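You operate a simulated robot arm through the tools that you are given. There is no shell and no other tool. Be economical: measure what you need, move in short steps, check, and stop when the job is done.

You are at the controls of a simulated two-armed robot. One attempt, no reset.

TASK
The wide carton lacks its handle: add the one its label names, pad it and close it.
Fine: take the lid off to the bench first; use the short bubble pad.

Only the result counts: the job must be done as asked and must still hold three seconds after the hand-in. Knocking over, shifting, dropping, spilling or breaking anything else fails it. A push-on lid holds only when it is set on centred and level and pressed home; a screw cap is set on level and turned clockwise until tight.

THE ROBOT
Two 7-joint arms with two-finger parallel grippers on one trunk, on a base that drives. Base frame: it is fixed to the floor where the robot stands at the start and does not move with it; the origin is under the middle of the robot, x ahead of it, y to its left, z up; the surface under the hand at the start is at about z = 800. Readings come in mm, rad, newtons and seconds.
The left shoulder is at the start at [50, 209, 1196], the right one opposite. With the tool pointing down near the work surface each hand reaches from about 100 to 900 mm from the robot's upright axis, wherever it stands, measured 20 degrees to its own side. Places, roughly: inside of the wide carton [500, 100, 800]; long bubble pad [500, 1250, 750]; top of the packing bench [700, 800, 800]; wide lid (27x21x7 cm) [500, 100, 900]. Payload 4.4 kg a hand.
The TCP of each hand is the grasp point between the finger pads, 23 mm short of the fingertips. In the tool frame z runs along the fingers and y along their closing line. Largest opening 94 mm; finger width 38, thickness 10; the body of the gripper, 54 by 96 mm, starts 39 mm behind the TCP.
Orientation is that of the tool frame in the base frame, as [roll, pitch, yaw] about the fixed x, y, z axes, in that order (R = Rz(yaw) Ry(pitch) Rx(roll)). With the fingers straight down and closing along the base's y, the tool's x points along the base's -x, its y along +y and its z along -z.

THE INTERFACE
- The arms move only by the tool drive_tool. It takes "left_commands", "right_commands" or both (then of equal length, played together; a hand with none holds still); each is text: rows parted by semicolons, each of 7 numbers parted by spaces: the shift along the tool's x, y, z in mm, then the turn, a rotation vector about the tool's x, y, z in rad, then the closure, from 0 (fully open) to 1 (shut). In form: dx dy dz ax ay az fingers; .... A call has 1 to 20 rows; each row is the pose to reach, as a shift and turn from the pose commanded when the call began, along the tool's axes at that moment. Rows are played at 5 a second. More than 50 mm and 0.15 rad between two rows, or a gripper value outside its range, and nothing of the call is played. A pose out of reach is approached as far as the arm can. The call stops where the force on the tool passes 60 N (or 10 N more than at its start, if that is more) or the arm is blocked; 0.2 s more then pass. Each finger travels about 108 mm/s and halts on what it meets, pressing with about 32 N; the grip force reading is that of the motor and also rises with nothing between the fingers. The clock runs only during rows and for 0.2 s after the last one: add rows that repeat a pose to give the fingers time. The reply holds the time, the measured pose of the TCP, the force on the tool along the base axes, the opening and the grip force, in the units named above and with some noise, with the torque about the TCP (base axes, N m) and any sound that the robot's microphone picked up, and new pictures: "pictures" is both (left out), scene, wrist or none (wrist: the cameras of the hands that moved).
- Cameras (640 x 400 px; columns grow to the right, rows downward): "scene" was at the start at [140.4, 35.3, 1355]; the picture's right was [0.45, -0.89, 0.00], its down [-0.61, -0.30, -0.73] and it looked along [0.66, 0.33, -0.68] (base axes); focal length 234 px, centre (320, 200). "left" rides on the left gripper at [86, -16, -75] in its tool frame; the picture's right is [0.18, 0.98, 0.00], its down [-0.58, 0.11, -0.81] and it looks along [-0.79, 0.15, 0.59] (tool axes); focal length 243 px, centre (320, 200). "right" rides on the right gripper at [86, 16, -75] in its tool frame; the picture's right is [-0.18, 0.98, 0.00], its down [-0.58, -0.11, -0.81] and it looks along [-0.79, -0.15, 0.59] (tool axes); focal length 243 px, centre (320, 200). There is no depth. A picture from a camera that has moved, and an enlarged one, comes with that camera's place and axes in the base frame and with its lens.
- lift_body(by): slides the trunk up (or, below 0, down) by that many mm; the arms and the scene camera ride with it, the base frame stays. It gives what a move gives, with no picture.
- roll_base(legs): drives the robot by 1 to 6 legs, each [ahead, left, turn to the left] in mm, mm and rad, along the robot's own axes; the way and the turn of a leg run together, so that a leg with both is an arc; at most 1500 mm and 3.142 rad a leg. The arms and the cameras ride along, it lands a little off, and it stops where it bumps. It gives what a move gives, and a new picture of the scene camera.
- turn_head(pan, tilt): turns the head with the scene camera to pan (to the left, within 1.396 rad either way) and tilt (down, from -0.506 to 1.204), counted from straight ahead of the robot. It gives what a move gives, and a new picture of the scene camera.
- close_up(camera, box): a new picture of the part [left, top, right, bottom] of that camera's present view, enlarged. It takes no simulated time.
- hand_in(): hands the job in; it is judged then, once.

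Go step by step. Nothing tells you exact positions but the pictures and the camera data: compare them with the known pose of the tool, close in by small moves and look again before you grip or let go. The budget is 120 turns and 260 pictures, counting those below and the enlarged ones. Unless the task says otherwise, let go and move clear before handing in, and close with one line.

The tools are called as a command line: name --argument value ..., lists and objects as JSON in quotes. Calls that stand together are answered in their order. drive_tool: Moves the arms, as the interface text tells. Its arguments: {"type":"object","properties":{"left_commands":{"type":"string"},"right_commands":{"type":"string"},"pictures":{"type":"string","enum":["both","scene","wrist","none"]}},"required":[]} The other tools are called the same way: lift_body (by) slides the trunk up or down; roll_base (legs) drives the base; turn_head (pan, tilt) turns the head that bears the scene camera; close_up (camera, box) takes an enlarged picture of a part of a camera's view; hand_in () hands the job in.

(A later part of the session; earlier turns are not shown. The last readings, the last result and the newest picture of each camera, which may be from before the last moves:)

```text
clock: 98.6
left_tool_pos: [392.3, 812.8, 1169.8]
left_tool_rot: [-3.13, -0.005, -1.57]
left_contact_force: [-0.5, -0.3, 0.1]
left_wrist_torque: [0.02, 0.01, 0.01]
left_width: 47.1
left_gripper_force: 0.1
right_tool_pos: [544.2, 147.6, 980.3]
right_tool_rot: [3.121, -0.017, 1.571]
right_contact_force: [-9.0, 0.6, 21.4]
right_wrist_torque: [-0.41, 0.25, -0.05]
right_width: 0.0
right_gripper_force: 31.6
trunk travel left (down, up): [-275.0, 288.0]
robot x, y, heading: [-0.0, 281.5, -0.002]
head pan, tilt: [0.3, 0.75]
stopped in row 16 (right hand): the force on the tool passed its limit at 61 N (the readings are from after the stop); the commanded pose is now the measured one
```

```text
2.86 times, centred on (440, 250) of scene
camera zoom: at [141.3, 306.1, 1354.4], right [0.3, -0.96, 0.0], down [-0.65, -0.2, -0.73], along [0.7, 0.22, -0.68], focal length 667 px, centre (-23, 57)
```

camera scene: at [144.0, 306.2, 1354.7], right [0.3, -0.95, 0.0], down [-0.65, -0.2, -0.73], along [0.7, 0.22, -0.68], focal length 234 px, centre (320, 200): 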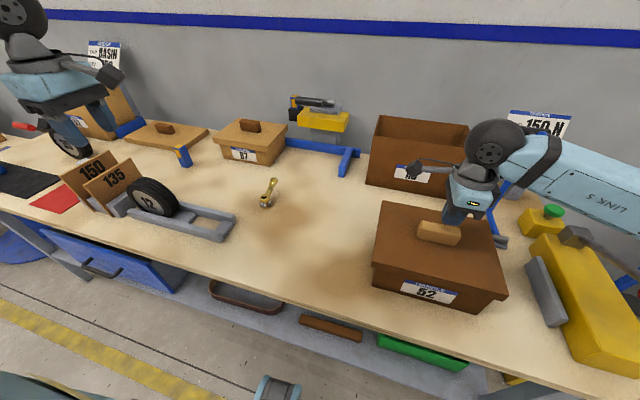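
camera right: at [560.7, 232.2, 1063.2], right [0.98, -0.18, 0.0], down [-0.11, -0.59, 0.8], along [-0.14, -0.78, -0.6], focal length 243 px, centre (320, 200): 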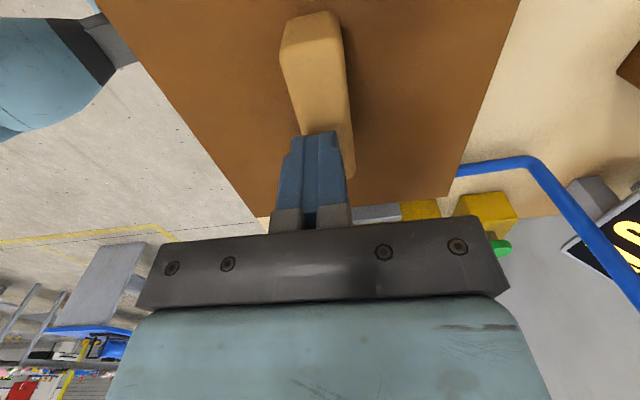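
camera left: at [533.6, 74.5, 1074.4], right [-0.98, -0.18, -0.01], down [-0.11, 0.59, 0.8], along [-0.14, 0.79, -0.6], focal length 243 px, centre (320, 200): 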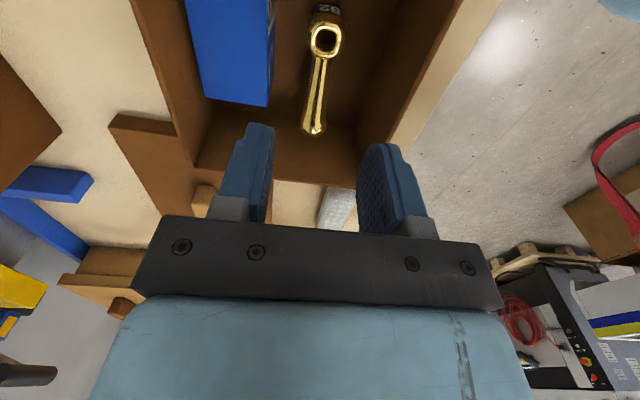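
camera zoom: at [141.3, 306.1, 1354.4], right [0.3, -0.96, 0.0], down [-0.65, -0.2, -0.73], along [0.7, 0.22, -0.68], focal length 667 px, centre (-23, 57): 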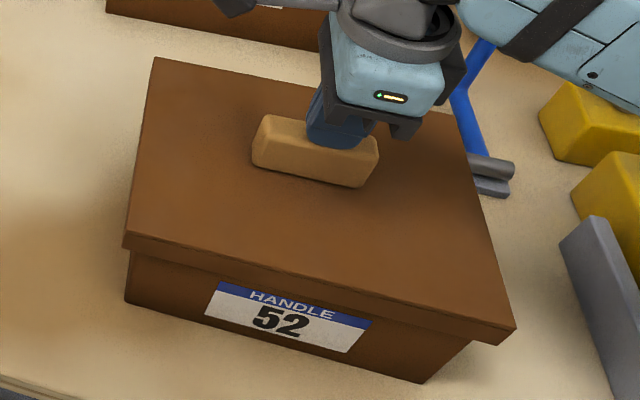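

The lid springs back each press: the pad on top of the box is a little too tall and is holding the lid up. The pad must go lower, so I'll take the lid off again, starting by levelling the hand and opening above the knob.

drive_tool --right_commands "0 -2 -20 0.01 -0.008 0 1; 0 -3 -30 0.0206 -0.017 0 0.5; 0 -3 -30 0.0206 -0.017 0 0; 0 -3 -30 0.0206 -0.017 0 0; 0 -3 -30 0.0206 -0.017 0 0" --pictures "wrist"

```text
clock: 99.8
left_tool_pos: [396.3, 811.7, 1171.5]
left_tool_rot: [-3.135, -0.007, -1.569]
left_contact_force: [0.0, 0.8, -0.4]
left_wrist_torque: [-0.03, 0.02, -0.01]
left_width: 47.2
left_gripper_force: 0.0
right_tool_pos: [543.3, 148.3, 1005.4]
right_tool_rot: [-3.137, 0.003, 1.566]
right_contact_force: [-0.5, 0.3, -0.4]
right_wrist_torque: [-0.01, -0.04, 0.03]
right_width: 93.9
right_gripper_force: 0.1
trunk travel left (down, up): [-275.0, 288.0]
robot x, y, heading: [-2.9, 281.7, 0.005]
head pan, tilt: [0.3, 0.75]
camera right: at [561.2, 234.2, 1080.6], right [0.98, -0.19, -0.01], down [-0.11, -0.58, 0.81], along [-0.15, -0.79, -0.59], focal length 243 px, centre (320, 200)
```

right: 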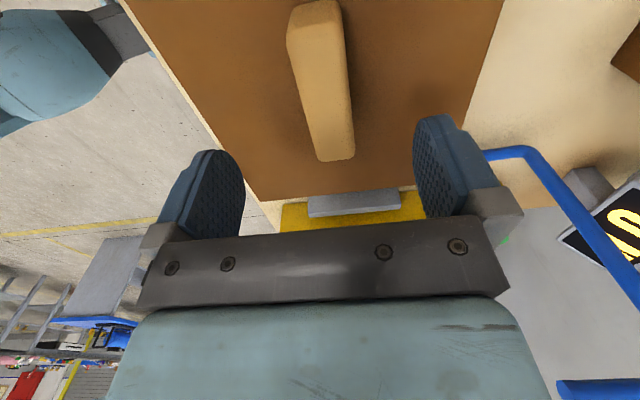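

drive_tool --right_commands "-2 -2 30 0 0 0 0; -2 -2 55 0 0 0 0; -2 -2 63 0 0 0 0; -2 -2 63 0 0 0 0.5; -2 -2 63 0 0 0 1; -2 -2 63 0 0 0 1; -2 -2 63 0 0 0 1; -2 -2 63 0 0 0 1; -2 -2 50 0 0 0 1; -2 -2 20 0 0 0 1; -2 -2 -20 0 0 0 1; -2 -2 -60 0 0 0 1; -2 -2 -90 0 0 0 1; -2 -2 -90 0 0 0 1" --pictures "both"

close_up --camera "scene" --box '[350, 180, 530, 320]'

```text
clock: 102.8
left_tool_pos: [396.7, 812.6, 1170.0]
left_tool_rot: [-3.134, -0.005, -1.568]
left_contact_force: [-0.2, -0.4, 0.2]
left_wrist_torque: [0.01, 0.02, 0.02]
left_width: 47.1
left_gripper_force: 0.0
right_tool_pos: [541.7, 143.5, 1099.4]
right_tool_rot: [-3.135, -0.001, 1.566]
right_contact_force: [0.3, 0.4, -1.4]
right_wrist_torque: [0.0, 0.02, -0.03]
right_width: 27.6
right_gripper_force: 32.3
trunk travel left (down, up): [-275.0, 288.0]
robot x, y, heading: [1.6, 283.9, 0.004]
head pan, tilt: [0.3, 0.75]
camera scene: at [144.6, 305.7, 1354.6], right [0.3, -0.95, 0.0], down [-0.65, -0.2, -0.73], along [0.7, 0.22, -0.68], focal length 234 px, centre (320, 200)
camera right: at [559.5, 229.8, 1173.1], right [0.98, -0.19, -0.01], down [-0.11, -0.58, 0.81], along [-0.15, -0.79, -0.59], focal length 243 px, centre (320, 200)
```

scene: 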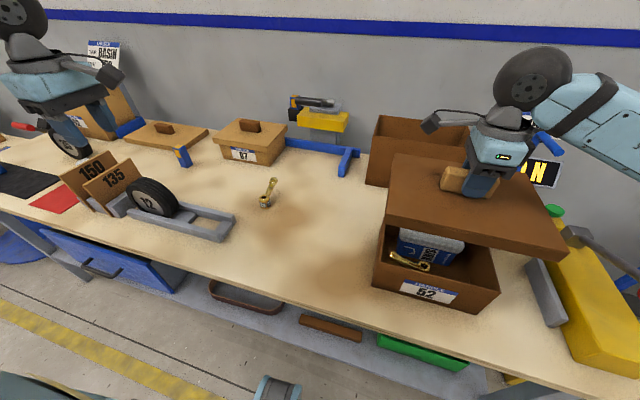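
right: 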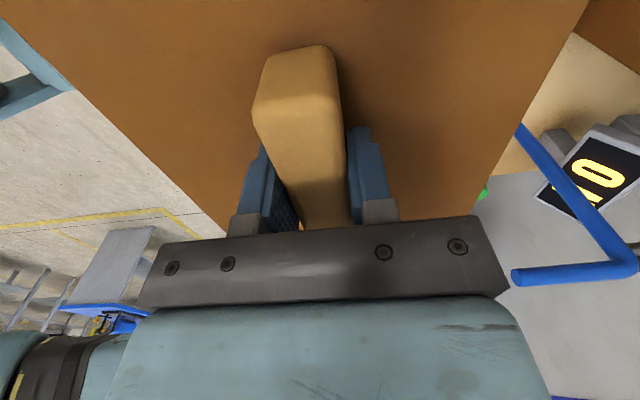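

```text
2.86 times, centred on (440, 250) of scene
camera zoom: at [144.6, 305.7, 1354.6], right [0.3, -0.95, 0.0], down [-0.65, -0.2, -0.73], along [0.7, 0.22, -0.68], focal length 667 px, centre (-23, 57)
```

zoom: 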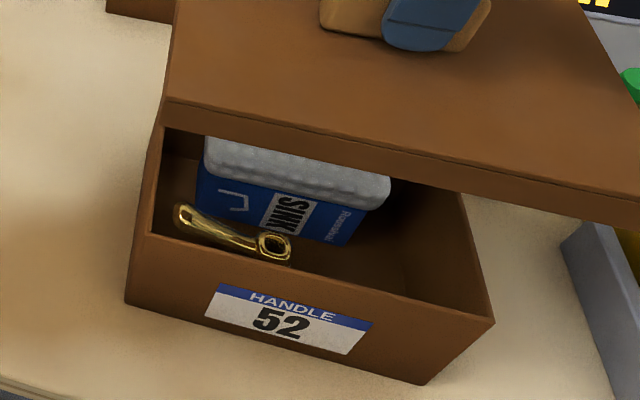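

I'm carrying the lid back to its free spot on the bench.

drive_tool --right_commands "36 14 0 0 0 0 1; 72 28 0 0 0 0 1; 108 42 0 0 0 0 1; 144 56 0 0 0 0 1; 180 70 0 0 0 0 1; 216 84 0 0 0 0 1; 252 98 0 0 0 0 1; 288 109 0 0 0 0 1; 288 109 40 0 0 0 1; 288 109 80 0 0 0 1; 288 109 120 0 0 0 1; 288 109 160 0 0 0 1; 288 109 200 0 0 0 1; 288 109 225 0 0 0 1; 288 109 235 0 0 0 1; 288 109 235 0 0 0 1" --pictures "scene"

drive_tool --right_commands "0 0 2 0 0 0 1; 0 0 4 0 0 0 1; 0 0 6 0 0 0 1; 0 0 8 0 0 0 1; 0 0 10 0 0 0 1; 0 0 12 0 0 0 1" --pictures "none"

close_up --camera "scene" --box '[250, 140, 400, 260]'

```text
clock: 106.2
left_tool_pos: [396.0, 812.8, 1170.0]
left_tool_rot: [-3.134, -0.005, -1.569]
left_contact_force: [0.5, 0.7, 0.0]
left_wrist_torque: [0.01, 0.0, 0.02]
left_width: 46.8
left_gripper_force: 0.0
right_tool_pos: [649.7, 433.0, 861.2]
right_tool_rot: [-3.135, 0.002, 1.567]
right_contact_force: [-0.3, -0.4, -0.6]
right_wrist_torque: [-0.04, -0.02, 0.01]
right_width: 27.7
right_gripper_force: 32.2
trunk travel left (down, up): [-275.0, 288.0]
robot x, y, heading: [-2.4, 280.4, 0.005]
head pan, tilt: [0.3, 0.75]
camera scene: at [144.4, 305.8, 1354.7], right [0.3, -0.95, 0.0], down [-0.65, -0.2, -0.73], along [0.7, 0.22, -0.68], focal length 234 px, centre (320, 200)
```

scene: 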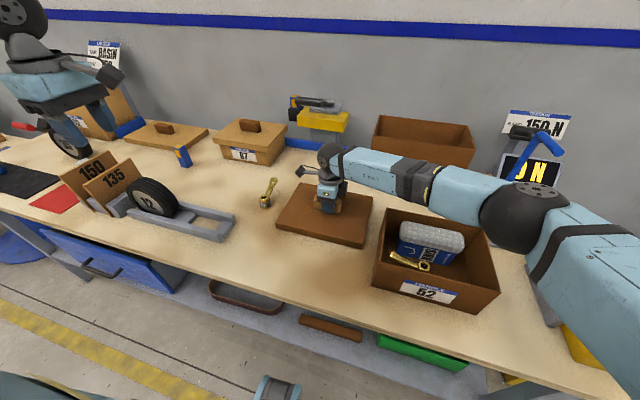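

```text
clock: 107.6
left_tool_pos: [392.5, 811.4, 1171.9]
left_tool_rot: [-3.131, -0.004, -1.569]
left_contact_force: [0.1, -0.1, 0.4]
left_wrist_torque: [-0.01, -0.01, 0.02]
left_width: 47.0
left_gripper_force: 0.0
right_tool_pos: [648.1, 433.1, 853.8]
right_tool_rot: [-3.141, 0.0, 1.566]
right_contact_force: [3.5, 1.0, 28.2]
right_wrist_torque: [0.08, -0.49, -0.3]
right_width: 27.7
right_gripper_force: 31.8
trunk travel left (down, up): [-275.0, 288.0]
robot x, y, heading: [-2.1, 281.7, 0.001]
head pan, tilt: [0.3, 0.75]
```

```text
3.33 times, centred on (325, 200) of scene
camera zoom: at [141.4, 305.2, 1355.4], right [0.3, -0.95, 0.0], down [-0.65, -0.2, -0.73], along [0.7, 0.22, -0.68], focal length 778 px, centre (303, 200)
```

zoom: 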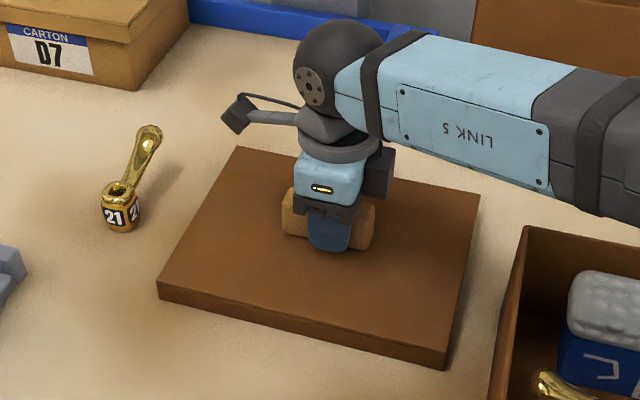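

Lid is back on the bench. I'll release it, then go and lift the pad off the box.

drive_tool --right_commands "0 0 -3 0 0 0 1; 0 0 -4 0 0 0 0.6; 0 0 -4 0 0 0 0; 0 0 -4 0 0 0 0; 0 0 -4 0 0 0 0; 0 0 -40 0 0 0 0; 0 0 -85 0 0 0 0; 0 0 -130 0 0 0 0; 0 0 -175 0 0 0 0; -36 -9 -200 0 0 0 0; -72 -18 -205 0 0 0 0; -108 -27 -205 0 0 0 0; -144 -36 -205 0 0 0 0; -180 -45 -205 0 0 0 0; -216 -54 -205 0 0 0 0.1; -252 -63 -205 0 0 0 0.2; -285 -67 -205 0 0 0 0.34; -285 -67 -205 0 0 0 0.34" --pictures "both"

```text
clock: 111.4
left_tool_pos: [396.8, 814.3, 1170.1]
left_tool_rot: [-3.135, -0.007, -1.57]
left_contact_force: [0.7, 0.1, -0.4]
left_wrist_torque: [-0.03, 0.0, 0.02]
left_width: 47.0
left_gripper_force: 0.0
right_tool_pos: [583.4, 150.9, 1054.6]
right_tool_rot: [-3.135, 0.003, 1.569]
right_contact_force: [-0.2, 0.2, -1.2]
right_wrist_torque: [0.03, -0.01, -0.02]
right_width: 62.1
right_gripper_force: 0.0
trunk travel left (down, up): [-275.0, 288.0]
robot x, y, heading: [0.2, 284.9, 0.007]
head pan, tilt: [0.3, 0.75]
camera scene: at [144.5, 306.7, 1354.6], right [0.3, -0.95, 0.0], down [-0.65, -0.2, -0.73], along [0.7, 0.22, -0.68], focal length 234 px, centre (320, 200)
camera right: at [600.5, 237.7, 1129.0], right [0.98, -0.19, -0.01], down [-0.11, -0.58, 0.81], along [-0.15, -0.79, -0.59], focal length 243 px, centre (320, 200)
```

scene: 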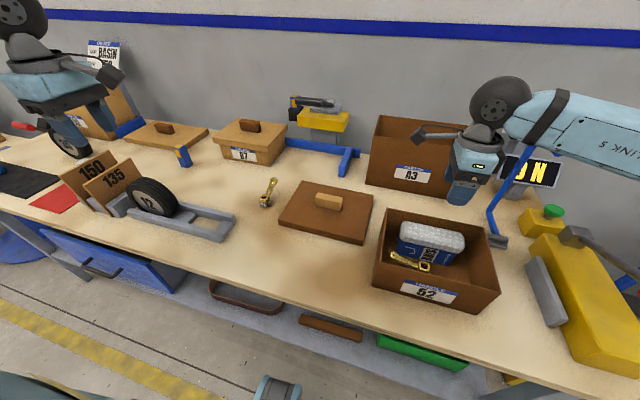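
right: 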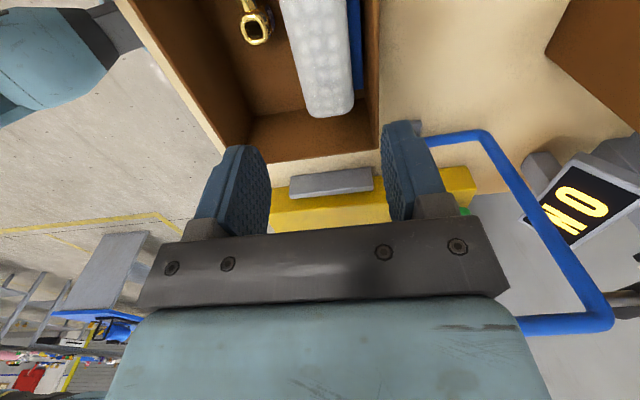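

The pad is directly below. I'll descend with narrow fingers and grip it.

drive_tool --right_commands "-3 -2 40 0 0 0 0.38; -3 -2 80 0 0 0 0.38; -3 -2 115 0 0 0 0.38; -3 -2 140 0 0 0 0.38; -3 -2 154 0 0 0 0.38; -3 -2 154 0 0 0 0.38" --pictures "wrist"

close_up --camera "scene" --box '[360, 180, 510, 320]'

```text
clock: 112.8
left_tool_pos: [395.3, 811.3, 1170.4]
left_tool_rot: [-3.135, -0.005, -1.568]
left_contact_force: [-0.9, 0.5, 0.1]
left_wrist_torque: [-0.03, 0.02, 0.0]
left_width: 47.0
left_gripper_force: 0.1
right_tool_pos: [579.5, 143.3, 899.2]
right_tool_rot: [-3.136, 0.001, 1.568]
right_contact_force: [-0.2, 0.1, 1.1]
right_wrist_torque: [0.0, -0.02, 0.01]
right_width: 58.2
right_gripper_force: 0.0
trunk travel left (down, up): [-275.0, 288.0]
robot x, y, heading: [1.8, 279.6, 0.001]
head pan, tilt: [0.3, 0.75]
camera right: at [596.5, 231.4, 974.3], right [0.98, -0.19, -0.01], down [-0.11, -0.58, 0.81], along [-0.15, -0.79, -0.59], focal length 243 px, centre (320, 200)
```

right: 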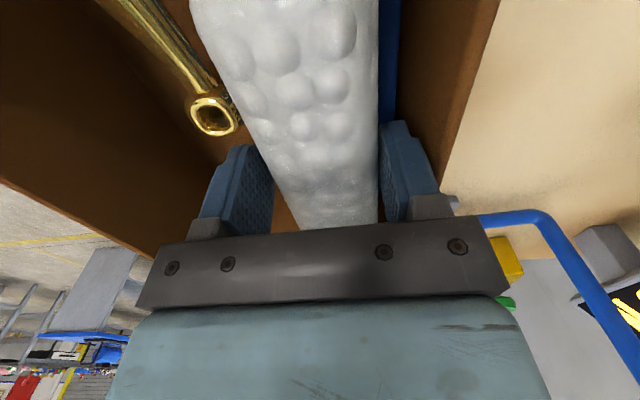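

```text
2.86 times, centred on (435, 250) of scene
camera zoom: at [144.2, 305.9, 1354.7], right [0.3, -0.95, 0.0], down [-0.65, -0.2, -0.73], along [0.7, 0.22, -0.68], focal length 667 px, centre (-9, 57)
```

zoom: 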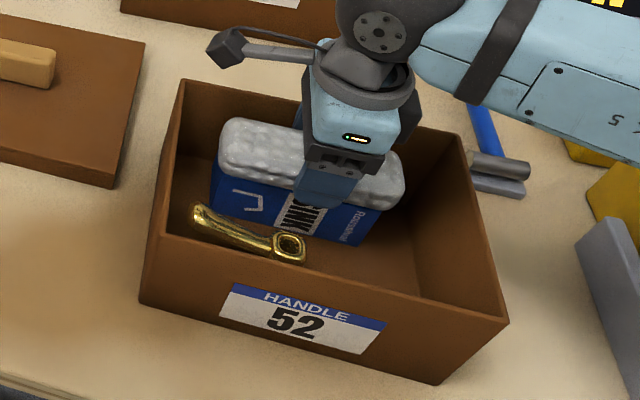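

Gripping the pad and setting it back on the bench for now.

drive_tool --right_commands "0 1 0 0 0 0 0.6; 0 1 0 0 0 0 1; 0 1 0 0 0 0 1; 0 1 -30 0 0 0 1; 0 1 -70 0 0 0 1; 0 1 -100 0 0 0 1; 38 -16 -100 0 0 0 1; 76 -33 -100 0 0 0 1; 114 -50 -100 0 0 0 1; 152 -67 -100 0 0 0 1; 190 -84 -100 0 0 0 1; 228 -101 -100 0 0 0 1; 266 -118 -100 0 0 0 1; 303 -138 -100 0 0 0 1; 303 -138 -60 0 0 0 1; 303 -138 -20 0 0 0 1; 303 -138 20 0 0 0 1; 303 -138 45 0 0 0 1; 303 -138 52 0 0 0 1; 303 -138 52 0 0 0 1" --pictures "both"

```text
clock: 117.0
left_tool_pos: [396.1, 812.5, 1170.5]
left_tool_rot: [-3.136, -0.006, -1.569]
left_contact_force: [-0.8, 1.3, -0.7]
left_wrist_torque: [-0.02, 0.02, -0.04]
left_width: 46.9
left_gripper_force: 0.1
right_tool_pos: [442.8, 449.3, 848.9]
right_tool_rot: [-3.136, 0.002, 1.567]
right_contact_force: [-0.5, 0.0, -0.3]
right_wrist_torque: [-0.02, -0.02, 0.01]
right_width: 50.8
right_gripper_force: 32.3
trunk travel left (down, up): [-275.0, 288.0]
robot x, y, heading: [-0.5, 283.6, -0.0]
head pan, tilt: [0.3, 0.75]
camera scene: at [144.4, 305.8, 1354.7], right [0.3, -0.95, 0.0], down [-0.65, -0.2, -0.73], along [0.7, 0.22, -0.68], focal length 234 px, centre (320, 200)
camera right: at [460.2, 536.3, 922.8], right [0.98, -0.19, -0.01], down [-0.11, -0.58, 0.81], along [-0.15, -0.79, -0.59], focal length 243 px, centre (320, 200)
```

scene: 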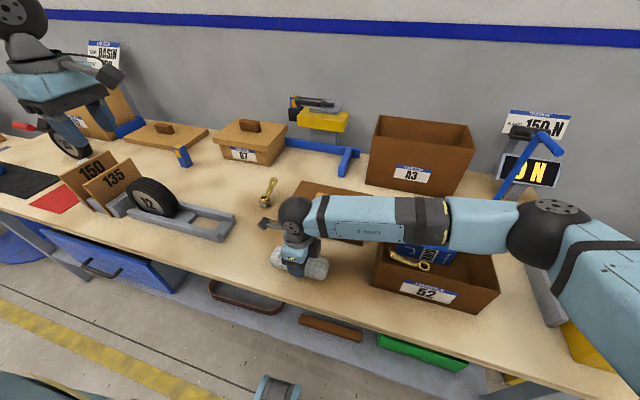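
right: 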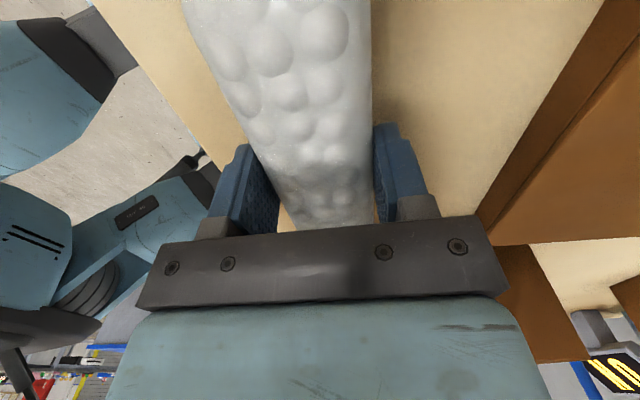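

drive_tool --right_commands "0 0 3 0 0 0 1; 0 0 6 0 0 0 1; 0 0 8 0 0 0 1; 0 0 9 0 0 0 0.7; 0 0 9 0 0 0 0; 0 0 9 0 0 0 0; 0 0 9 0 0 0 0; 0 0 -30 0 0 0 0; 0 0 -60 0 0 0 0; 0 0 -60 0 0 0 0.5; 0 0 -60 0 0 0 1; 0 0 -60 0 0 0 1; 0 0 -40 0 0 0 1; 0 0 -35 0 0 0 1; 0 0 -32 0 0 0 1; 0 0 -29 0 0 0 1; 0 0 -27 0 0 0 1; 0 0 -25 0 0 0 1; 0 0 -23 0 0 0 1; 0 0 -21 0 0 0 1" --pictures "none"

close_up --camera "scene" --box '[240, 190, 370, 300]'

```text
clock: 121.2
left_tool_pos: [396.4, 812.0, 1169.6]
left_tool_rot: [-3.136, -0.006, -1.569]
left_contact_force: [0.0, 0.3, -0.2]
left_wrist_torque: [0.02, 0.02, -0.03]
left_width: 46.8
left_gripper_force: 0.1
right_tool_pos: [442.6, 448.3, 868.9]
right_tool_rot: [-3.138, 0.001, 1.568]
right_contact_force: [0.2, -0.6, 0.9]
right_wrist_torque: [0.02, 0.01, 0.01]
right_width: 0.0
right_gripper_force: 32.5
trunk travel left (down, up): [-275.0, 288.0]
robot x, y, heading: [2.7, 286.5, 0.004]
head pan, tilt: [0.3, 0.75]
```

```text
3.64 times, centred on (305, 245) of scene
camera zoom: at [144.3, 305.8, 1354.7], right [0.3, -0.95, 0.0], down [-0.65, -0.2, -0.73], along [0.7, 0.22, -0.68], focal length 849 px, centre (374, 36)
```

zoom: 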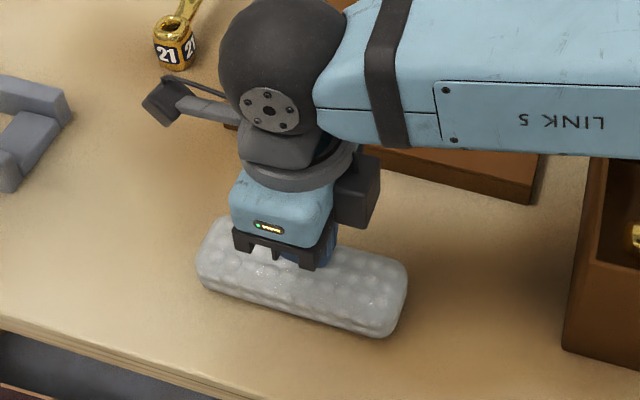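

drive_tool --right_commands "0 0 1 0 0 0 1; 0 0 2 0 0 0 1; 0 0 3 0 0 0 1; 0 0 4 0 0 0 1; 0 0 5 0 0 0 1; 0 0 6 0 0 0 1" --pictures "none"

```text
clock: 122.6
left_tool_pos: [395.7, 811.8, 1170.6]
left_tool_rot: [-3.134, -0.006, -1.568]
left_contact_force: [-0.4, 0.2, 0.0]
left_wrist_torque: [0.0, 0.04, -0.01]
left_width: 47.0
left_gripper_force: 0.1
right_tool_pos: [443.0, 449.5, 864.1]
right_tool_rot: [-3.136, 0.0, 1.566]
right_contact_force: [0.2, 0.0, -0.9]
right_wrist_torque: [0.0, 0.0, 0.01]
right_width: 0.0
right_gripper_force: 32.0
trunk travel left (down, up): [-275.0, 288.0]
robot x, y, heading: [-3.7, 280.5, 0.003]
head pan, tilt: [0.3, 0.75]
```

drive_tool --right_commands "0 0 2 0 0 0 1; 0 0 4 0 0 0 1; 0 0 6 0 0 0 1; 0 0 7 0 0 0 1; 0 0 8 0 0 0 1; 0 0 9 0 0 0 1; 0 0 10 0 0 0 1" --pictures "none"

```text
clock: 124.0
left_tool_pos: [394.0, 810.2, 1169.9]
left_tool_rot: [-3.133, -0.004, -1.571]
left_contact_force: [0.6, 0.0, -0.3]
left_wrist_torque: [0.0, 0.02, 0.01]
left_width: 47.1
left_gripper_force: 0.1
right_tool_pos: [442.5, 448.3, 862.8]
right_tool_rot: [3.141, -0.009, 1.568]
right_contact_force: [-5.8, -4.7, 27.4]
right_wrist_torque: [-0.4, 0.17, -0.01]
right_width: 0.0
right_gripper_force: 31.3
trunk travel left (down, up): [-275.0, 288.0]
robot x, y, heading: [-0.9, 280.9, 0.003]
head pan, tilt: [0.3, 0.75]
stopped in row 6 (right hand): the force on the tool passed its limit at 61 N (the readings are from after the stop); the commanded pose is now the measured one
```

The pad's top is at 840 on the bench, so it is 40 mm thick and reached ≈ 898 on the box. I'll touch the carton's front rim to learn its height before deciding.

drive_tool --right_commands "0 0 -40 0 -0.009 0 1; 0 0 -80 0 -0.009 0 1; 0 0 -110 0 -0.009 0 1; -40 2 -110 0 -0.009 0 1; -80 4 -110 0 -0.009 0 1; -120 6 -110 0 -0.009 0 1; -160 8 -110 0 -0.009 0 1; -200 10 -110 0 -0.009 0 1; -240 11 -110 0 -0.009 0 1; -280 11 -110 0 -0.009 0 1; -320 11 -110 0 -0.009 0 1; -350 11 -100 0 -0.009 0 1; -350 11 -80 0 -0.009 0 1; -350 11 -80 0 -0.009 0 1" --pictures "wrist"

close_up --camera "scene" --box '[360, 180, 510, 320]'

```text
clock: 127.0
left_tool_pos: [396.6, 812.4, 1171.0]
left_tool_rot: [-3.134, -0.004, -1.569]
left_contact_force: [0.1, -0.3, -0.5]
left_wrist_torque: [-0.02, -0.03, -0.02]
left_width: 46.9
left_gripper_force: 0.0
right_tool_pos: [453.7, 100.0, 937.5]
right_tool_rot: [-3.14, 0.007, 1.568]
right_contact_force: [-0.1, -0.6, 0.1]
right_wrist_torque: [0.01, 0.0, -0.03]
right_width: 0.0
right_gripper_force: 32.2
trunk travel left (down, up): [-275.0, 288.0]
robot x, y, heading: [1.8, 280.9, 0.001]
head pan, tilt: [0.3, 0.75]
camera right: at [471.4, 185.7, 1012.4], right [0.98, -0.19, 0.0], down [-0.11, -0.58, 0.81], along [-0.15, -0.79, -0.59], focal length 243 px, centre (320, 200)
```

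right: 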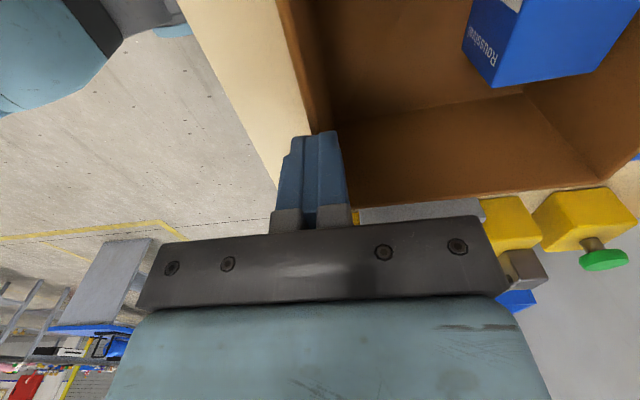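

```text
2.86 times, centred on (435, 250) of scene
camera zoom: at [144.1, 305.8, 1354.7], right [0.3, -0.95, 0.0], down [-0.65, -0.2, -0.73], along [0.7, 0.22, -0.68], focal length 667 px, centre (-9, 57)
```

zoom: 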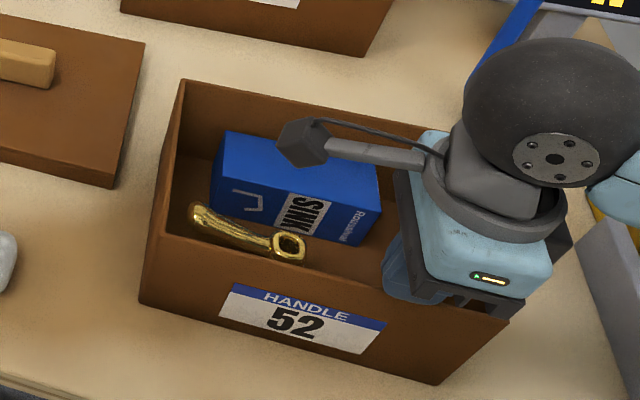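

The finger is over the front wall (x 447–455). Lowering to touch.

drive_tool --right_commands "0 -3 4 0 0 0 1; 0 -3 7 0 0 0 1; 0 -3 9 0 0 0 1; 0 -3 10 0 0 0 1; 0 -3 11 0 0 0 1; 0 -3 12 0 0 0 1; 0 -3 13 0 0 0 1; 0 -3 14 0 0 0 1; 0 -3 15 0 0 0 1; 0 -3 16 0 0 0 1; 0 -3 17 0 0 0 1; 0 -3 18 0 0 0 1" --pictures "none"

```text
clock: 128.2
left_tool_pos: [394.9, 811.7, 1171.6]
left_tool_rot: [-3.131, -0.006, -1.569]
left_contact_force: [-0.7, 0.2, 0.1]
left_wrist_torque: [0.03, -0.01, -0.03]
left_width: 47.1
left_gripper_force: 0.0
right_tool_pos: [450.8, 98.9, 933.0]
right_tool_rot: [3.13, -0.002, 1.567]
right_contact_force: [-9.5, -0.5, 26.6]
right_wrist_torque: [0.14, 0.17, 0.03]
right_width: 0.1
right_gripper_force: 32.1
trunk travel left (down, up): [-275.0, 288.0]
robot x, y, heading: [-4.1, 283.5, 0.0]
head pan, tilt: [0.3, 0.75]
stopped in row 6 (right hand): the force on the tool passed its limit at 63 N (the readings are from after the stop); the commanded pose is now the measured one
```

The rim is at z≈910, so the pad (898) can't be what held the lid. I'll measure the lid itself on the bench (knob top and plate top) to work out where "home" really is.

drive_tool --right_commands "0 0 -40 0.0116 0 0 1; 0 0 -80 0.0116 0 0 1; 40 10 -100 0.0116 0 0 1; 76 35 -100 0.0116 0 0 1; 112 60 -100 0.0116 0 0 1; 148 85 -100 0.0116 0 0 1; 184 110 -100 0.0116 0 0 1; 220 135 -100 0.0116 0 0 1; 256 160 -100 0.0116 0 0 1; 292 185 -100 0.0116 0 0 1; 333 200 -80 0.0116 0 0 1; 333 200 -40 0.0116 0 0 1; 333 200 0 0.0116 0 0 1; 333 200 28 0.0116 0 0 1; 333 200 28 0.0116 0 0 1" --pictures "wrist"

drive_tool --right_commands "0 0 2 0 0 0 1; 0 0 4 0 0 0 1; 0 0 6 0 0 0 1; 0 0 8 0 0 0 1; 0 0 10 0 0 0 1; 0 0 12 0 0 0 1; 0 0 14 0 0 0 1; 0 0 16 0 0 0 1; 0 0 18 0 0 0 1; 0 0 20 0 0 0 1; 0 0 22 0 0 0 1; 0 0 24 0 0 0 1; 0 0 26 0 0 0 1" --pictures "none"

```text
clock: 131.4
left_tool_pos: [397.1, 812.1, 1170.1]
left_tool_rot: [-3.134, -0.006, -1.569]
left_contact_force: [0.2, 0.0, 0.3]
left_wrist_torque: [0.0, 0.0, 0.0]
left_width: 47.1
left_gripper_force: 0.1
right_tool_pos: [655.0, 431.7, 903.8]
right_tool_rot: [-3.137, 0.002, 1.563]
right_contact_force: [-0.6, 0.5, 1.1]
right_wrist_torque: [-0.01, 0.01, 0.01]
right_width: 0.0
right_gripper_force: 31.5
trunk travel left (down, up): [-275.0, 288.0]
robot x, y, heading: [1.3, 281.3, -0.001]
head pan, tilt: [0.3, 0.75]
camera right: at [672.6, 518.7, 977.4], right [0.98, -0.19, 0.0], down [-0.11, -0.58, 0.81], along [-0.16, -0.79, -0.59], focal length 243 px, centre (320, 200)
```

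right: 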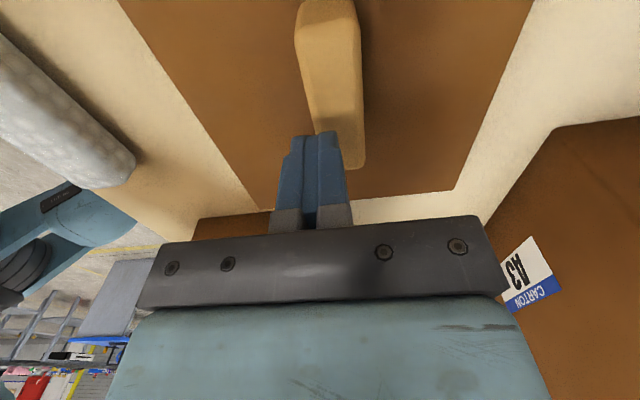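

```text
clock: 133.7
left_tool_pos: [394.4, 810.4, 1170.7]
left_tool_rot: [-3.132, -0.005, -1.569]
left_contact_force: [0.5, 0.3, 0.5]
left_wrist_torque: [-0.05, 0.06, 0.01]
left_width: 47.1
left_gripper_force: 0.1
right_tool_pos: [657.2, 430.4, 891.1]
right_tool_rot: [3.134, -0.005, 1.565]
right_contact_force: [-5.4, -0.6, 27.8]
right_wrist_torque: [-0.42, 0.12, -0.09]
right_width: 0.1
right_gripper_force: 31.7
trunk travel left (down, up): [-275.0, 288.0]
robot x, y, heading: [-0.8, 280.1, 0.001]
head pan, tilt: [0.3, 0.75]
stopped in row 11 (right hand): the force on the tool passed its limit at 62 N (the readings are from after the stop); the commanded pose is now the measured one
```

drive_tool --right_commands "0 0 -30 0.01 -0.005 0 1; -40 -5 -30 0.01 -0.005 0 1; -80 -7 -25 0.01 -0.005 0 1; -80 -7 0 0.01 -0.005 0 1; -80 -7 25 0.01 -0.005 0 1; -80 -7 30 0.01 -0.005 0 1; -80 -7 33 0.01 -0.005 0 1; -80 -7 35 0.01 -0.005 0 1; -80 -7 37 0.01 -0.005 0 1; -80 -7 39 0.01 -0.005 0 1; -80 -7 41 0.01 -0.005 0 1; -80 -7 43 0.01 -0.005 0 1; -80 -7 45 0.01 -0.005 0 1; -80 -7 47 0.01 -0.005 0 1; -80 -7 49 0.01 -0.005 0 1; -80 -7 51 0.01 -0.005 0 1; -80 -7 53 0.01 -0.005 0 1; -80 -7 55 0.01 -0.005 0 1; -80 -7 57 0.01 -0.005 0 1" --pictures "none"

```text
clock: 136.7
left_tool_pos: [394.0, 810.5, 1171.4]
left_tool_rot: [-3.132, -0.005, -1.57]
left_contact_force: [-0.2, -0.1, -0.1]
left_wrist_torque: [0.01, 0.02, 0.01]
left_width: 46.8
left_gripper_force: 0.1
right_tool_pos: [652.6, 352.0, 849.4]
right_tool_rot: [3.135, -0.001, 1.565]
right_contact_force: [-6.2, -0.6, 29.5]
right_wrist_torque: [-0.24, 0.12, 0.09]
right_width: 0.0
right_gripper_force: 32.3
trunk travel left (down, up): [-275.0, 288.0]
robot x, y, heading: [0.5, 281.7, -0.001]
head pan, tilt: [0.3, 0.75]
stopped in row 15 (right hand): the force on the tool passed its limit at 62 N (the readings are from after the stop); the commanded pose is now the measured one
```

Measured: knob top 868 and plate top 826 on the bench, carton rim 910. At rest the lid's plate sat about 5 mm above the rim line, so it was home or within a couple of mm. I'll seat the lid once without the pad as a reference, starting by re-gripping it centred.

drive_tool --right_commands "0 0 -40 0.0065 0 0 1; 0 0 -80 0.0065 0 0 1; 40 -1 -90 0.0065 0 0 0.5; 84 -3 -90 0.0065 0 0 0; 84 -3 -90 0.0065 0 0 0; 84 -3 -60 0.0065 0 0 0; 84 -3 -30 0.0065 0 0 0; 84 -3 -8 0.0065 0 0 0; 84 -3 -5 0.0065 0 0 0; 84 -3 -5 0.0065 0 0 0.5; 84 -3 -5 0.0065 0 0 1; 84 -3 -5 0.0065 0 0 1; 84 -3 -5 0.0065 0 0 1; 84 -3 -5 0.0065 0 0 1" --pictures "wrist"

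```text
clock: 139.7
left_tool_pos: [396.7, 812.5, 1169.7]
left_tool_rot: [-3.134, -0.006, -1.57]
left_contact_force: [0.0, -0.4, -0.2]
left_wrist_torque: [-0.03, 0.05, 0.05]
left_width: 47.2
left_gripper_force: 0.1
right_tool_pos: [649.5, 437.9, 850.5]
right_tool_rot: [-3.135, 0.001, 1.563]
right_contact_force: [0.8, 0.4, 0.5]
right_wrist_torque: [0.07, -0.26, -0.06]
right_width: 27.8
right_gripper_force: 31.9
trunk travel left (down, up): [-275.0, 288.0]
robot x, y, heading: [-0.6, 282.0, 0.002]
head pan, tilt: [0.3, 0.75]
camera right: at [669.1, 524.8, 925.4], right [0.98, -0.19, -0.01], down [-0.11, -0.58, 0.81], along [-0.16, -0.79, -0.59], focal length 243 px, centre (320, 200)
```

right: 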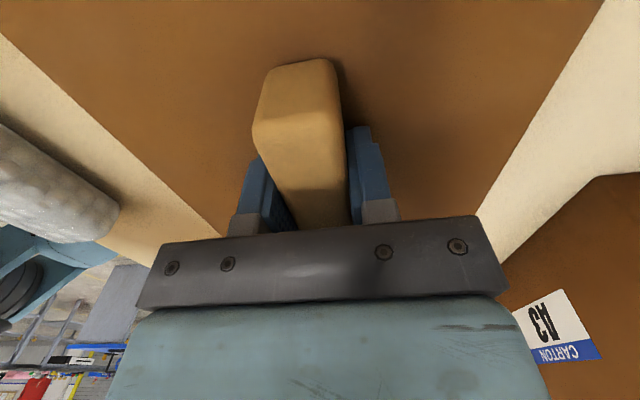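

The grip matches the original. I'll carry it over the carton and stop just above the seat.

drive_tool --right_commands "0 0 -15 0 0 0 1; 0 0 -50 0 0 0 1; 0 0 -95 0 0 0 1; 0 0 -140 0 0 0 1; 0 0 -180 0 0 0 1; -37 -14 -180 0 0 0 1; -74 -28 -180 0 0 0 1; -111 -42 -180 0 0 0 1; -148 -56 -180 0 0 0 1; -185 -70 -180 0 0 0 1; -222 -84 -180 0 0 0 1; -258 -98 -180 0 0 0 1; -291 -109 -170 0 0 0 1; -291 -109 -140 0 0 0 1; -291 -109 -115 0 0 0 1; -291 -109 -110 0 0 0 1; -291 -109 -110 0 0 0 1" --pictures "none"

close_up --camera "scene" --box '[350, 180, 530, 320]'

```text
clock: 143.3
left_tool_pos: [397.1, 812.4, 1170.1]
left_tool_rot: [-3.134, -0.005, -1.568]
left_contact_force: [-0.6, -0.3, 0.3]
left_wrist_torque: [0.0, 0.01, 0.0]
left_width: 46.8
left_gripper_force: 0.0
right_tool_pos: [540.0, 145.3, 961.6]
right_tool_rot: [-3.135, 0.0, 1.564]
right_contact_force: [0.1, 0.0, -1.1]
right_wrist_torque: [0.02, 0.0, 0.0]
right_width: 27.7
right_gripper_force: 31.9
trunk travel left (down, up): [-275.0, 288.0]
robot x, y, heading: [-2.7, 281.5, 0.002]
head pan, tilt: [0.3, 0.75]
```

```text
2.86 times, centred on (440, 250) of scene
camera zoom: at [144.9, 305.7, 1354.7], right [0.3, -0.95, 0.0], down [-0.65, -0.2, -0.73], along [0.7, 0.22, -0.68], focal length 667 px, centre (-23, 57)
```

zoom: 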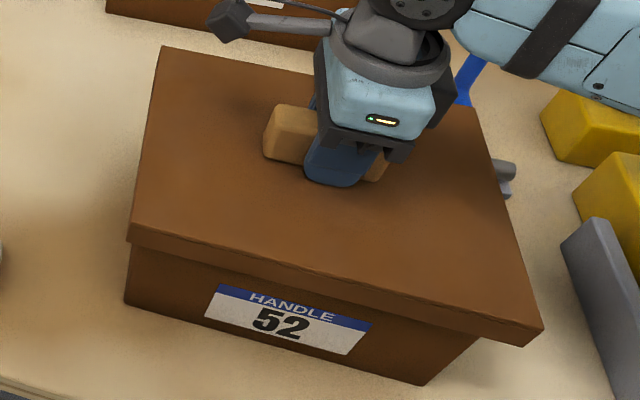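

drive_tool --right_commands "1.5 0 8 0 0 0 1; 1.5 0 14 0 0 0 1; 1.5 0 18 0 0 0 1; 1.5 0 20 0 0 0 1; 1.5 0 22 0 0 0 1; 1.5 0 24 0 0 0 1; 1.5 0 24 0 0 0 1" --pictures "none"

drive_tool --right_commands "0 0 1 0 0 0 1; 0 0 2 0 0 0 1; 0 0 3 0 0 0 1; 0 0 4 0 0 0 1; 0 0 5 0 0 0 1; 0 0 5 0 0 0 1" --pictures "none"

close_up --camera "scene" --box '[350, 180, 530, 320]'

```text
clock: 144.9
left_tool_pos: [395.3, 812.2, 1170.9]
left_tool_rot: [-3.133, -0.005, -1.57]
left_contact_force: [0.4, 0.1, 0.5]
left_wrist_torque: [-0.01, -0.01, 0.0]
left_width: 47.1
left_gripper_force: 0.0
right_tool_pos: [540.9, 145.9, 938.2]
right_tool_rot: [-3.137, -0.001, 1.564]
right_contact_force: [-0.8, -1.5, 6.9]
right_wrist_torque: [-0.22, -0.71, -0.05]
right_width: 27.6
right_gripper_force: 32.4
trunk travel left (down, up): [-275.0, 288.0]
robot x, y, heading: [-1.1, 283.3, 0.002]
head pan, tilt: [0.3, 0.75]
```

```text
clock: 146.3
left_tool_pos: [392.9, 812.3, 1171.8]
left_tool_rot: [-3.13, -0.005, -1.569]
left_contact_force: [-0.3, -0.3, 0.8]
left_wrist_torque: [0.01, 0.0, -0.03]
left_width: 47.0
left_gripper_force: 0.1
right_tool_pos: [538.9, 145.9, 938.1]
right_tool_rot: [3.137, -0.001, 1.562]
right_contact_force: [9.3, -4.2, 55.5]
right_wrist_torque: [-0.36, 0.5, 0.14]
right_width: 27.6
right_gripper_force: 31.8
trunk travel left (down, up): [-275.0, 288.0]
robot x, y, heading: [1.8, 282.0, 0.003]
head pan, tilt: [0.3, 0.75]
```

```text
2.86 times, centred on (440, 250) of scene
camera zoom: at [140.7, 306.7, 1355.5], right [0.3, -0.95, 0.0], down [-0.65, -0.2, -0.73], along [0.7, 0.22, -0.68], focal length 667 px, centre (-23, 57)
```

zoom: 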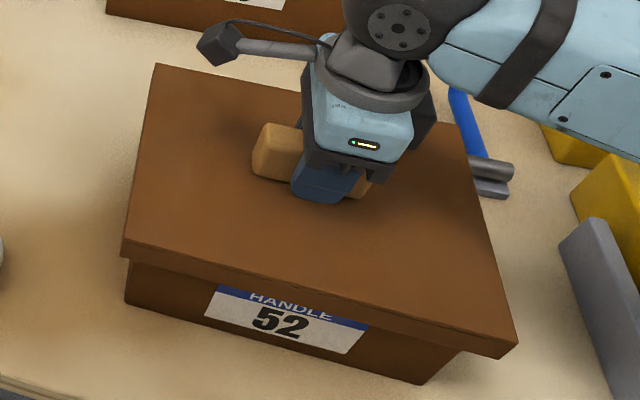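

Without the pad the lid goes to exactly the same depth (TCP 938, rigid), so the pad on the box is not in the way; the release must have lifted the lid. I'll test releasing it without easing up first.

drive_tool --right_commands "0 0 0 0 0 0 0.6; 0 0 0 0 0 0 0; 0 0 0 0 0 0 0; 0 0 0 0 0 0 0; 0 0 0 0 0 0 0; 0 0 -30 0 0 0 0; 0 0 -60 0 0 0 0; 0 0 -75 0 0 0 0; 0 0 -75 0 0 0 0" --pictures "none"

close_up --camera "scene" --box '[350, 180, 530, 320]'

```text
clock: 148.3
left_tool_pos: [396.7, 811.6, 1169.0]
left_tool_rot: [-3.135, -0.005, -1.569]
left_contact_force: [-0.7, -1.1, 0.2]
left_wrist_torque: [-0.01, -0.02, 0.01]
left_width: 47.0
left_gripper_force: 0.0
right_tool_pos: [542.6, 145.4, 1007.3]
right_tool_rot: [-3.136, 0.003, 1.564]
right_contact_force: [0.3, -0.7, 0.3]
right_wrist_torque: [0.01, 0.01, -0.01]
right_width: 93.9
right_gripper_force: 0.1
trunk travel left (down, up): [-275.0, 288.0]
robot x, y, heading: [-0.6, 283.4, -0.003]
head pan, tilt: [0.3, 0.75]
```

```text
2.86 times, centred on (440, 250) of scene
camera zoom: at [144.7, 305.9, 1354.7], right [0.3, -0.95, 0.0], down [-0.65, -0.2, -0.73], along [0.7, 0.22, -0.68], focal length 667 px, centre (-23, 57)
```

zoom: 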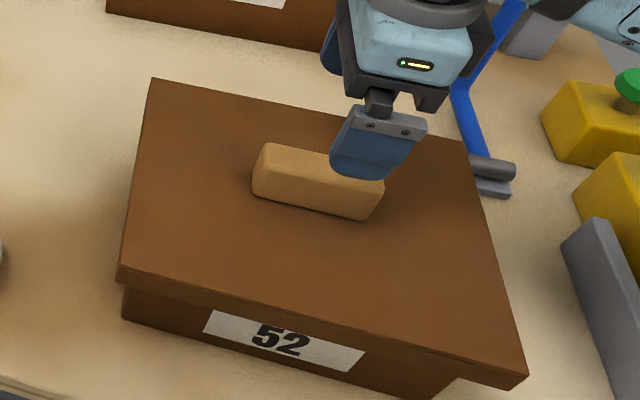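

The picture changed a lot: both lid and carton look shifted toward the robot. I need a full look before touching anything.

drive_tool --right_commands "0 0 -20 0 0 0 0; 0 0 -50 0 0 0 0; 0 0 -50 0 0 0 0" --pictures "both"

close_up --camera "scene" --box '[350, 170, 530, 330]'

```text
clock: 149.1
left_tool_pos: [396.4, 811.6, 1169.5]
left_tool_rot: [-3.135, -0.005, -1.569]
left_contact_force: [-0.9, -0.9, -0.2]
left_wrist_torque: [0.01, 0.02, -0.02]
left_width: 46.9
left_gripper_force: 0.1
right_tool_pos: [541.3, 146.7, 1056.5]
right_tool_rot: [-3.135, 0.0, 1.563]
right_contact_force: [-0.7, -0.3, -0.4]
right_wrist_torque: [0.0, 0.0, 0.03]
right_width: 94.2
right_gripper_force: 0.1
trunk travel left (down, up): [-275.0, 288.0]
robot x, y, heading: [-2.5, 285.4, 0.002]
head pan, tilt: [0.3, 0.75]
camera scene: at [145.0, 305.4, 1354.6], right [0.3, -0.95, 0.0], down [-0.65, -0.2, -0.73], along [0.7, 0.22, -0.68], focal length 234 px, centre (320, 200)
camera right: at [559.1, 233.7, 1132.7], right [0.98, -0.19, -0.01], down [-0.11, -0.58, 0.81], along [-0.16, -0.79, -0.59], focal length 243 px, centre (320, 200)
```

scene: 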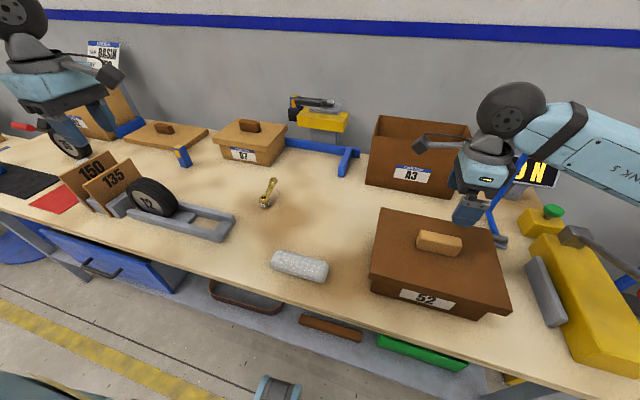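
right: 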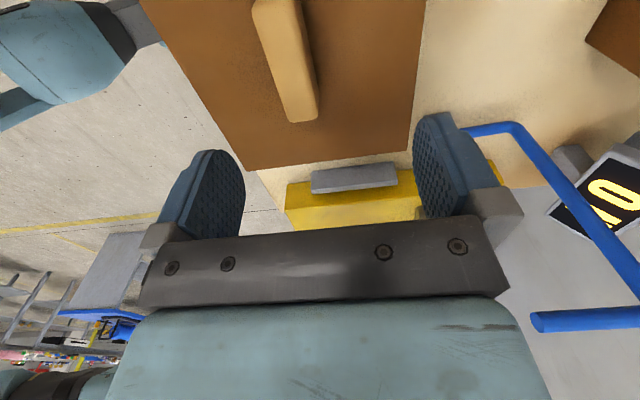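

```text
2.50 times, centred on (440, 250) of scene
camera zoom: at [145.0, 305.4, 1354.6], right [0.3, -0.95, 0.0], down [-0.65, -0.2, -0.73], along [0.7, 0.22, -0.68], focal length 584 px, centre (20, 75)
```

zoom: 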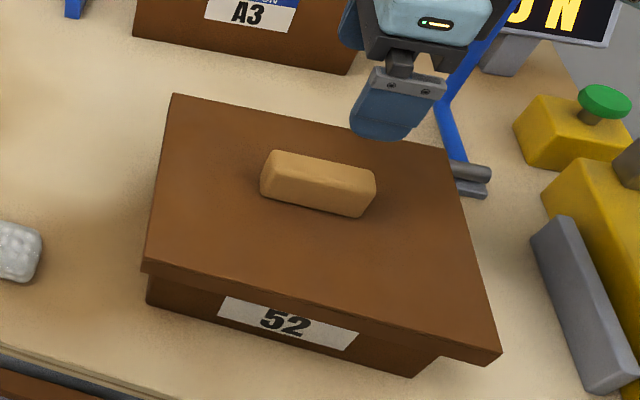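

The lid and carton slid about 25 mm toward the robot when the fingers opened under load; nothing fell. It also shows the lid fits loosely and needs good centring. I'll move over the knob again to lift the lid and then look inside.

drive_tool --right_commands "2 -12 20 0 0 0 0; 4 -24 40 0 0 0 0; 4 -24 70 0 0 0 0; 4 -24 70 0 0 0 0" --pictures "wrist"

```text
clock: 150.1
left_tool_pos: [397.1, 811.2, 1169.6]
left_tool_rot: [-3.133, -0.005, -1.569]
left_contact_force: [-0.3, 0.3, 0.2]
left_wrist_torque: [-0.04, -0.01, -0.02]
left_width: 47.0
left_gripper_force: 0.1
right_tool_pos: [518.2, 153.1, 988.3]
right_tool_rot: [-3.134, 0.0, 1.566]
right_contact_force: [-0.3, 0.5, 0.8]
right_wrist_torque: [-0.06, -0.02, -0.03]
right_width: 94.0
right_gripper_force: 0.0
trunk travel left (down, up): [-275.0, 288.0]
robot x, y, heading: [2.7, 282.6, 0.0]
head pan, tilt: [0.3, 0.75]
camera right: at [535.8, 239.5, 1062.8], right [0.98, -0.19, -0.01], down [-0.11, -0.58, 0.81], along [-0.16, -0.79, -0.59], focal length 243 px, centre (320, 200)
```

right: 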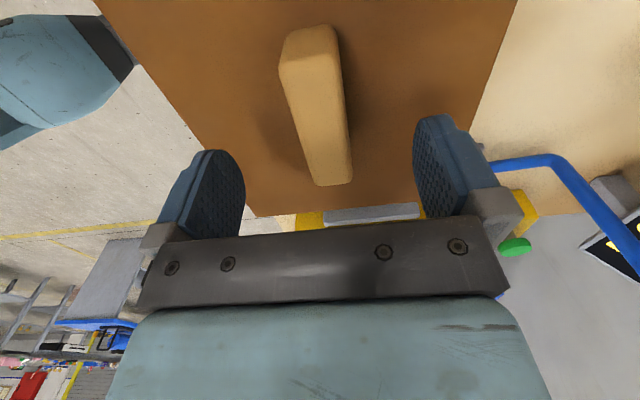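

Knob ≈ (518, 146). Gripping and lifting the lid.

drive_tool --right_commands "-7 0 25 0 0 0 0; -7 0 42 0 0 0 0; -7 0 48 0 0 0 0; -7 0 48 0 0 0 0; -7 0 48 0 0 0 0.5; -7 0 48 0 0 0 1; -7 0 48 0 0 0 1; -7 0 48 0 0 0 1; -7 0 48 0 0 0 1; -7 0 30 0 0 0 1; -7 0 0 0 0 0 1; -7 0 -40 0 0 0 1; -7 0 -80 0 0 0 1; -7 0 -110 0 0 0 1; -7 0 -110 0 0 0 1" --pictures "both"

close_up --camera "scene" --box '[350, 180, 530, 330]'

```text
clock: 153.3
left_tool_pos: [397.9, 811.4, 1169.7]
left_tool_rot: [-3.136, -0.004, -1.568]
left_contact_force: [0.0, 0.3, -0.8]
left_wrist_torque: [0.0, -0.03, 0.03]
left_width: 46.9
left_gripper_force: 0.0
right_tool_pos: [516.4, 143.9, 1096.9]
right_tool_rot: [-3.135, 0.002, 1.565]
right_contact_force: [0.3, -1.2, -1.3]
right_wrist_torque: [-0.03, -0.02, 0.0]
right_width: 27.5
right_gripper_force: 31.6
trunk travel left (down, up): [-275.0, 288.0]
robot x, y, heading: [-0.0, 278.7, 0.001]
head pan, tilt: [0.3, 0.75]
camera scene: at [145.1, 305.5, 1354.6], right [0.3, -0.95, 0.0], down [-0.65, -0.2, -0.73], along [0.7, 0.22, -0.68], focal length 234 px, centre (320, 200)
camera right: at [535.2, 231.3, 1172.4], right [0.98, -0.19, -0.01], down [-0.11, -0.58, 0.81], along [-0.16, -0.79, -0.59], focal length 243 px, centre (320, 200)
```

scene: 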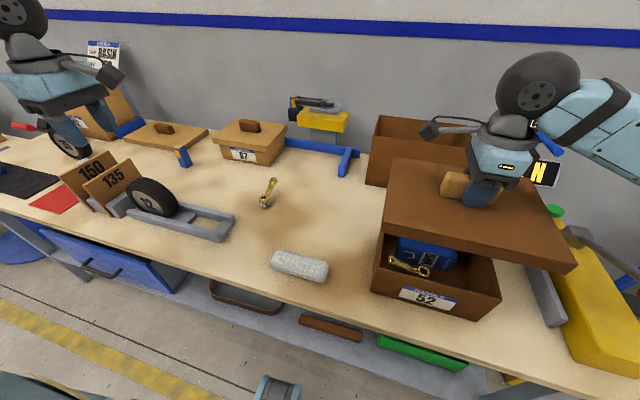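
right: 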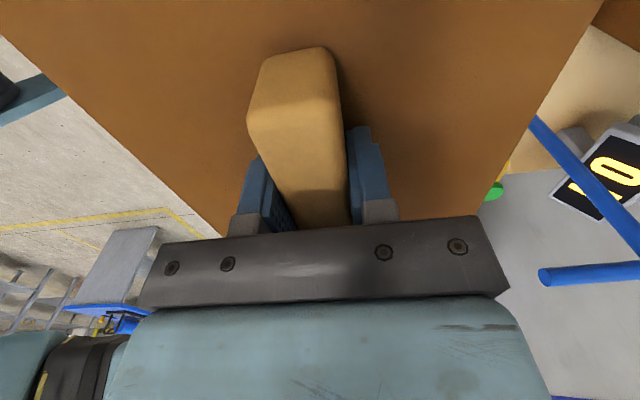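

```text
2.67 times, centred on (440, 255) of scene
camera zoom: at [145.1, 305.5, 1354.6], right [0.3, -0.95, 0.0], down [-0.65, -0.2, -0.73], along [0.7, 0.22, -0.68], focal length 623 px, centre (0, 53)
```

zoom: 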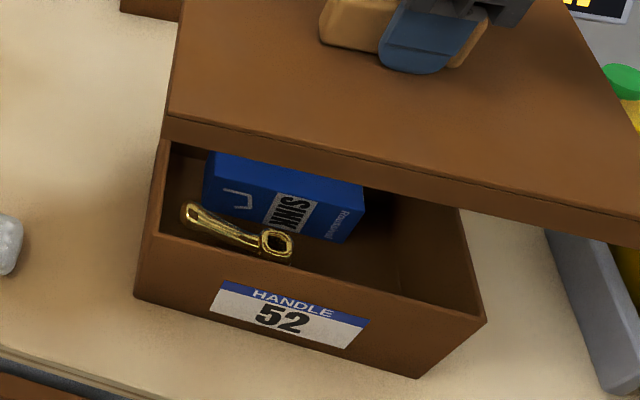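

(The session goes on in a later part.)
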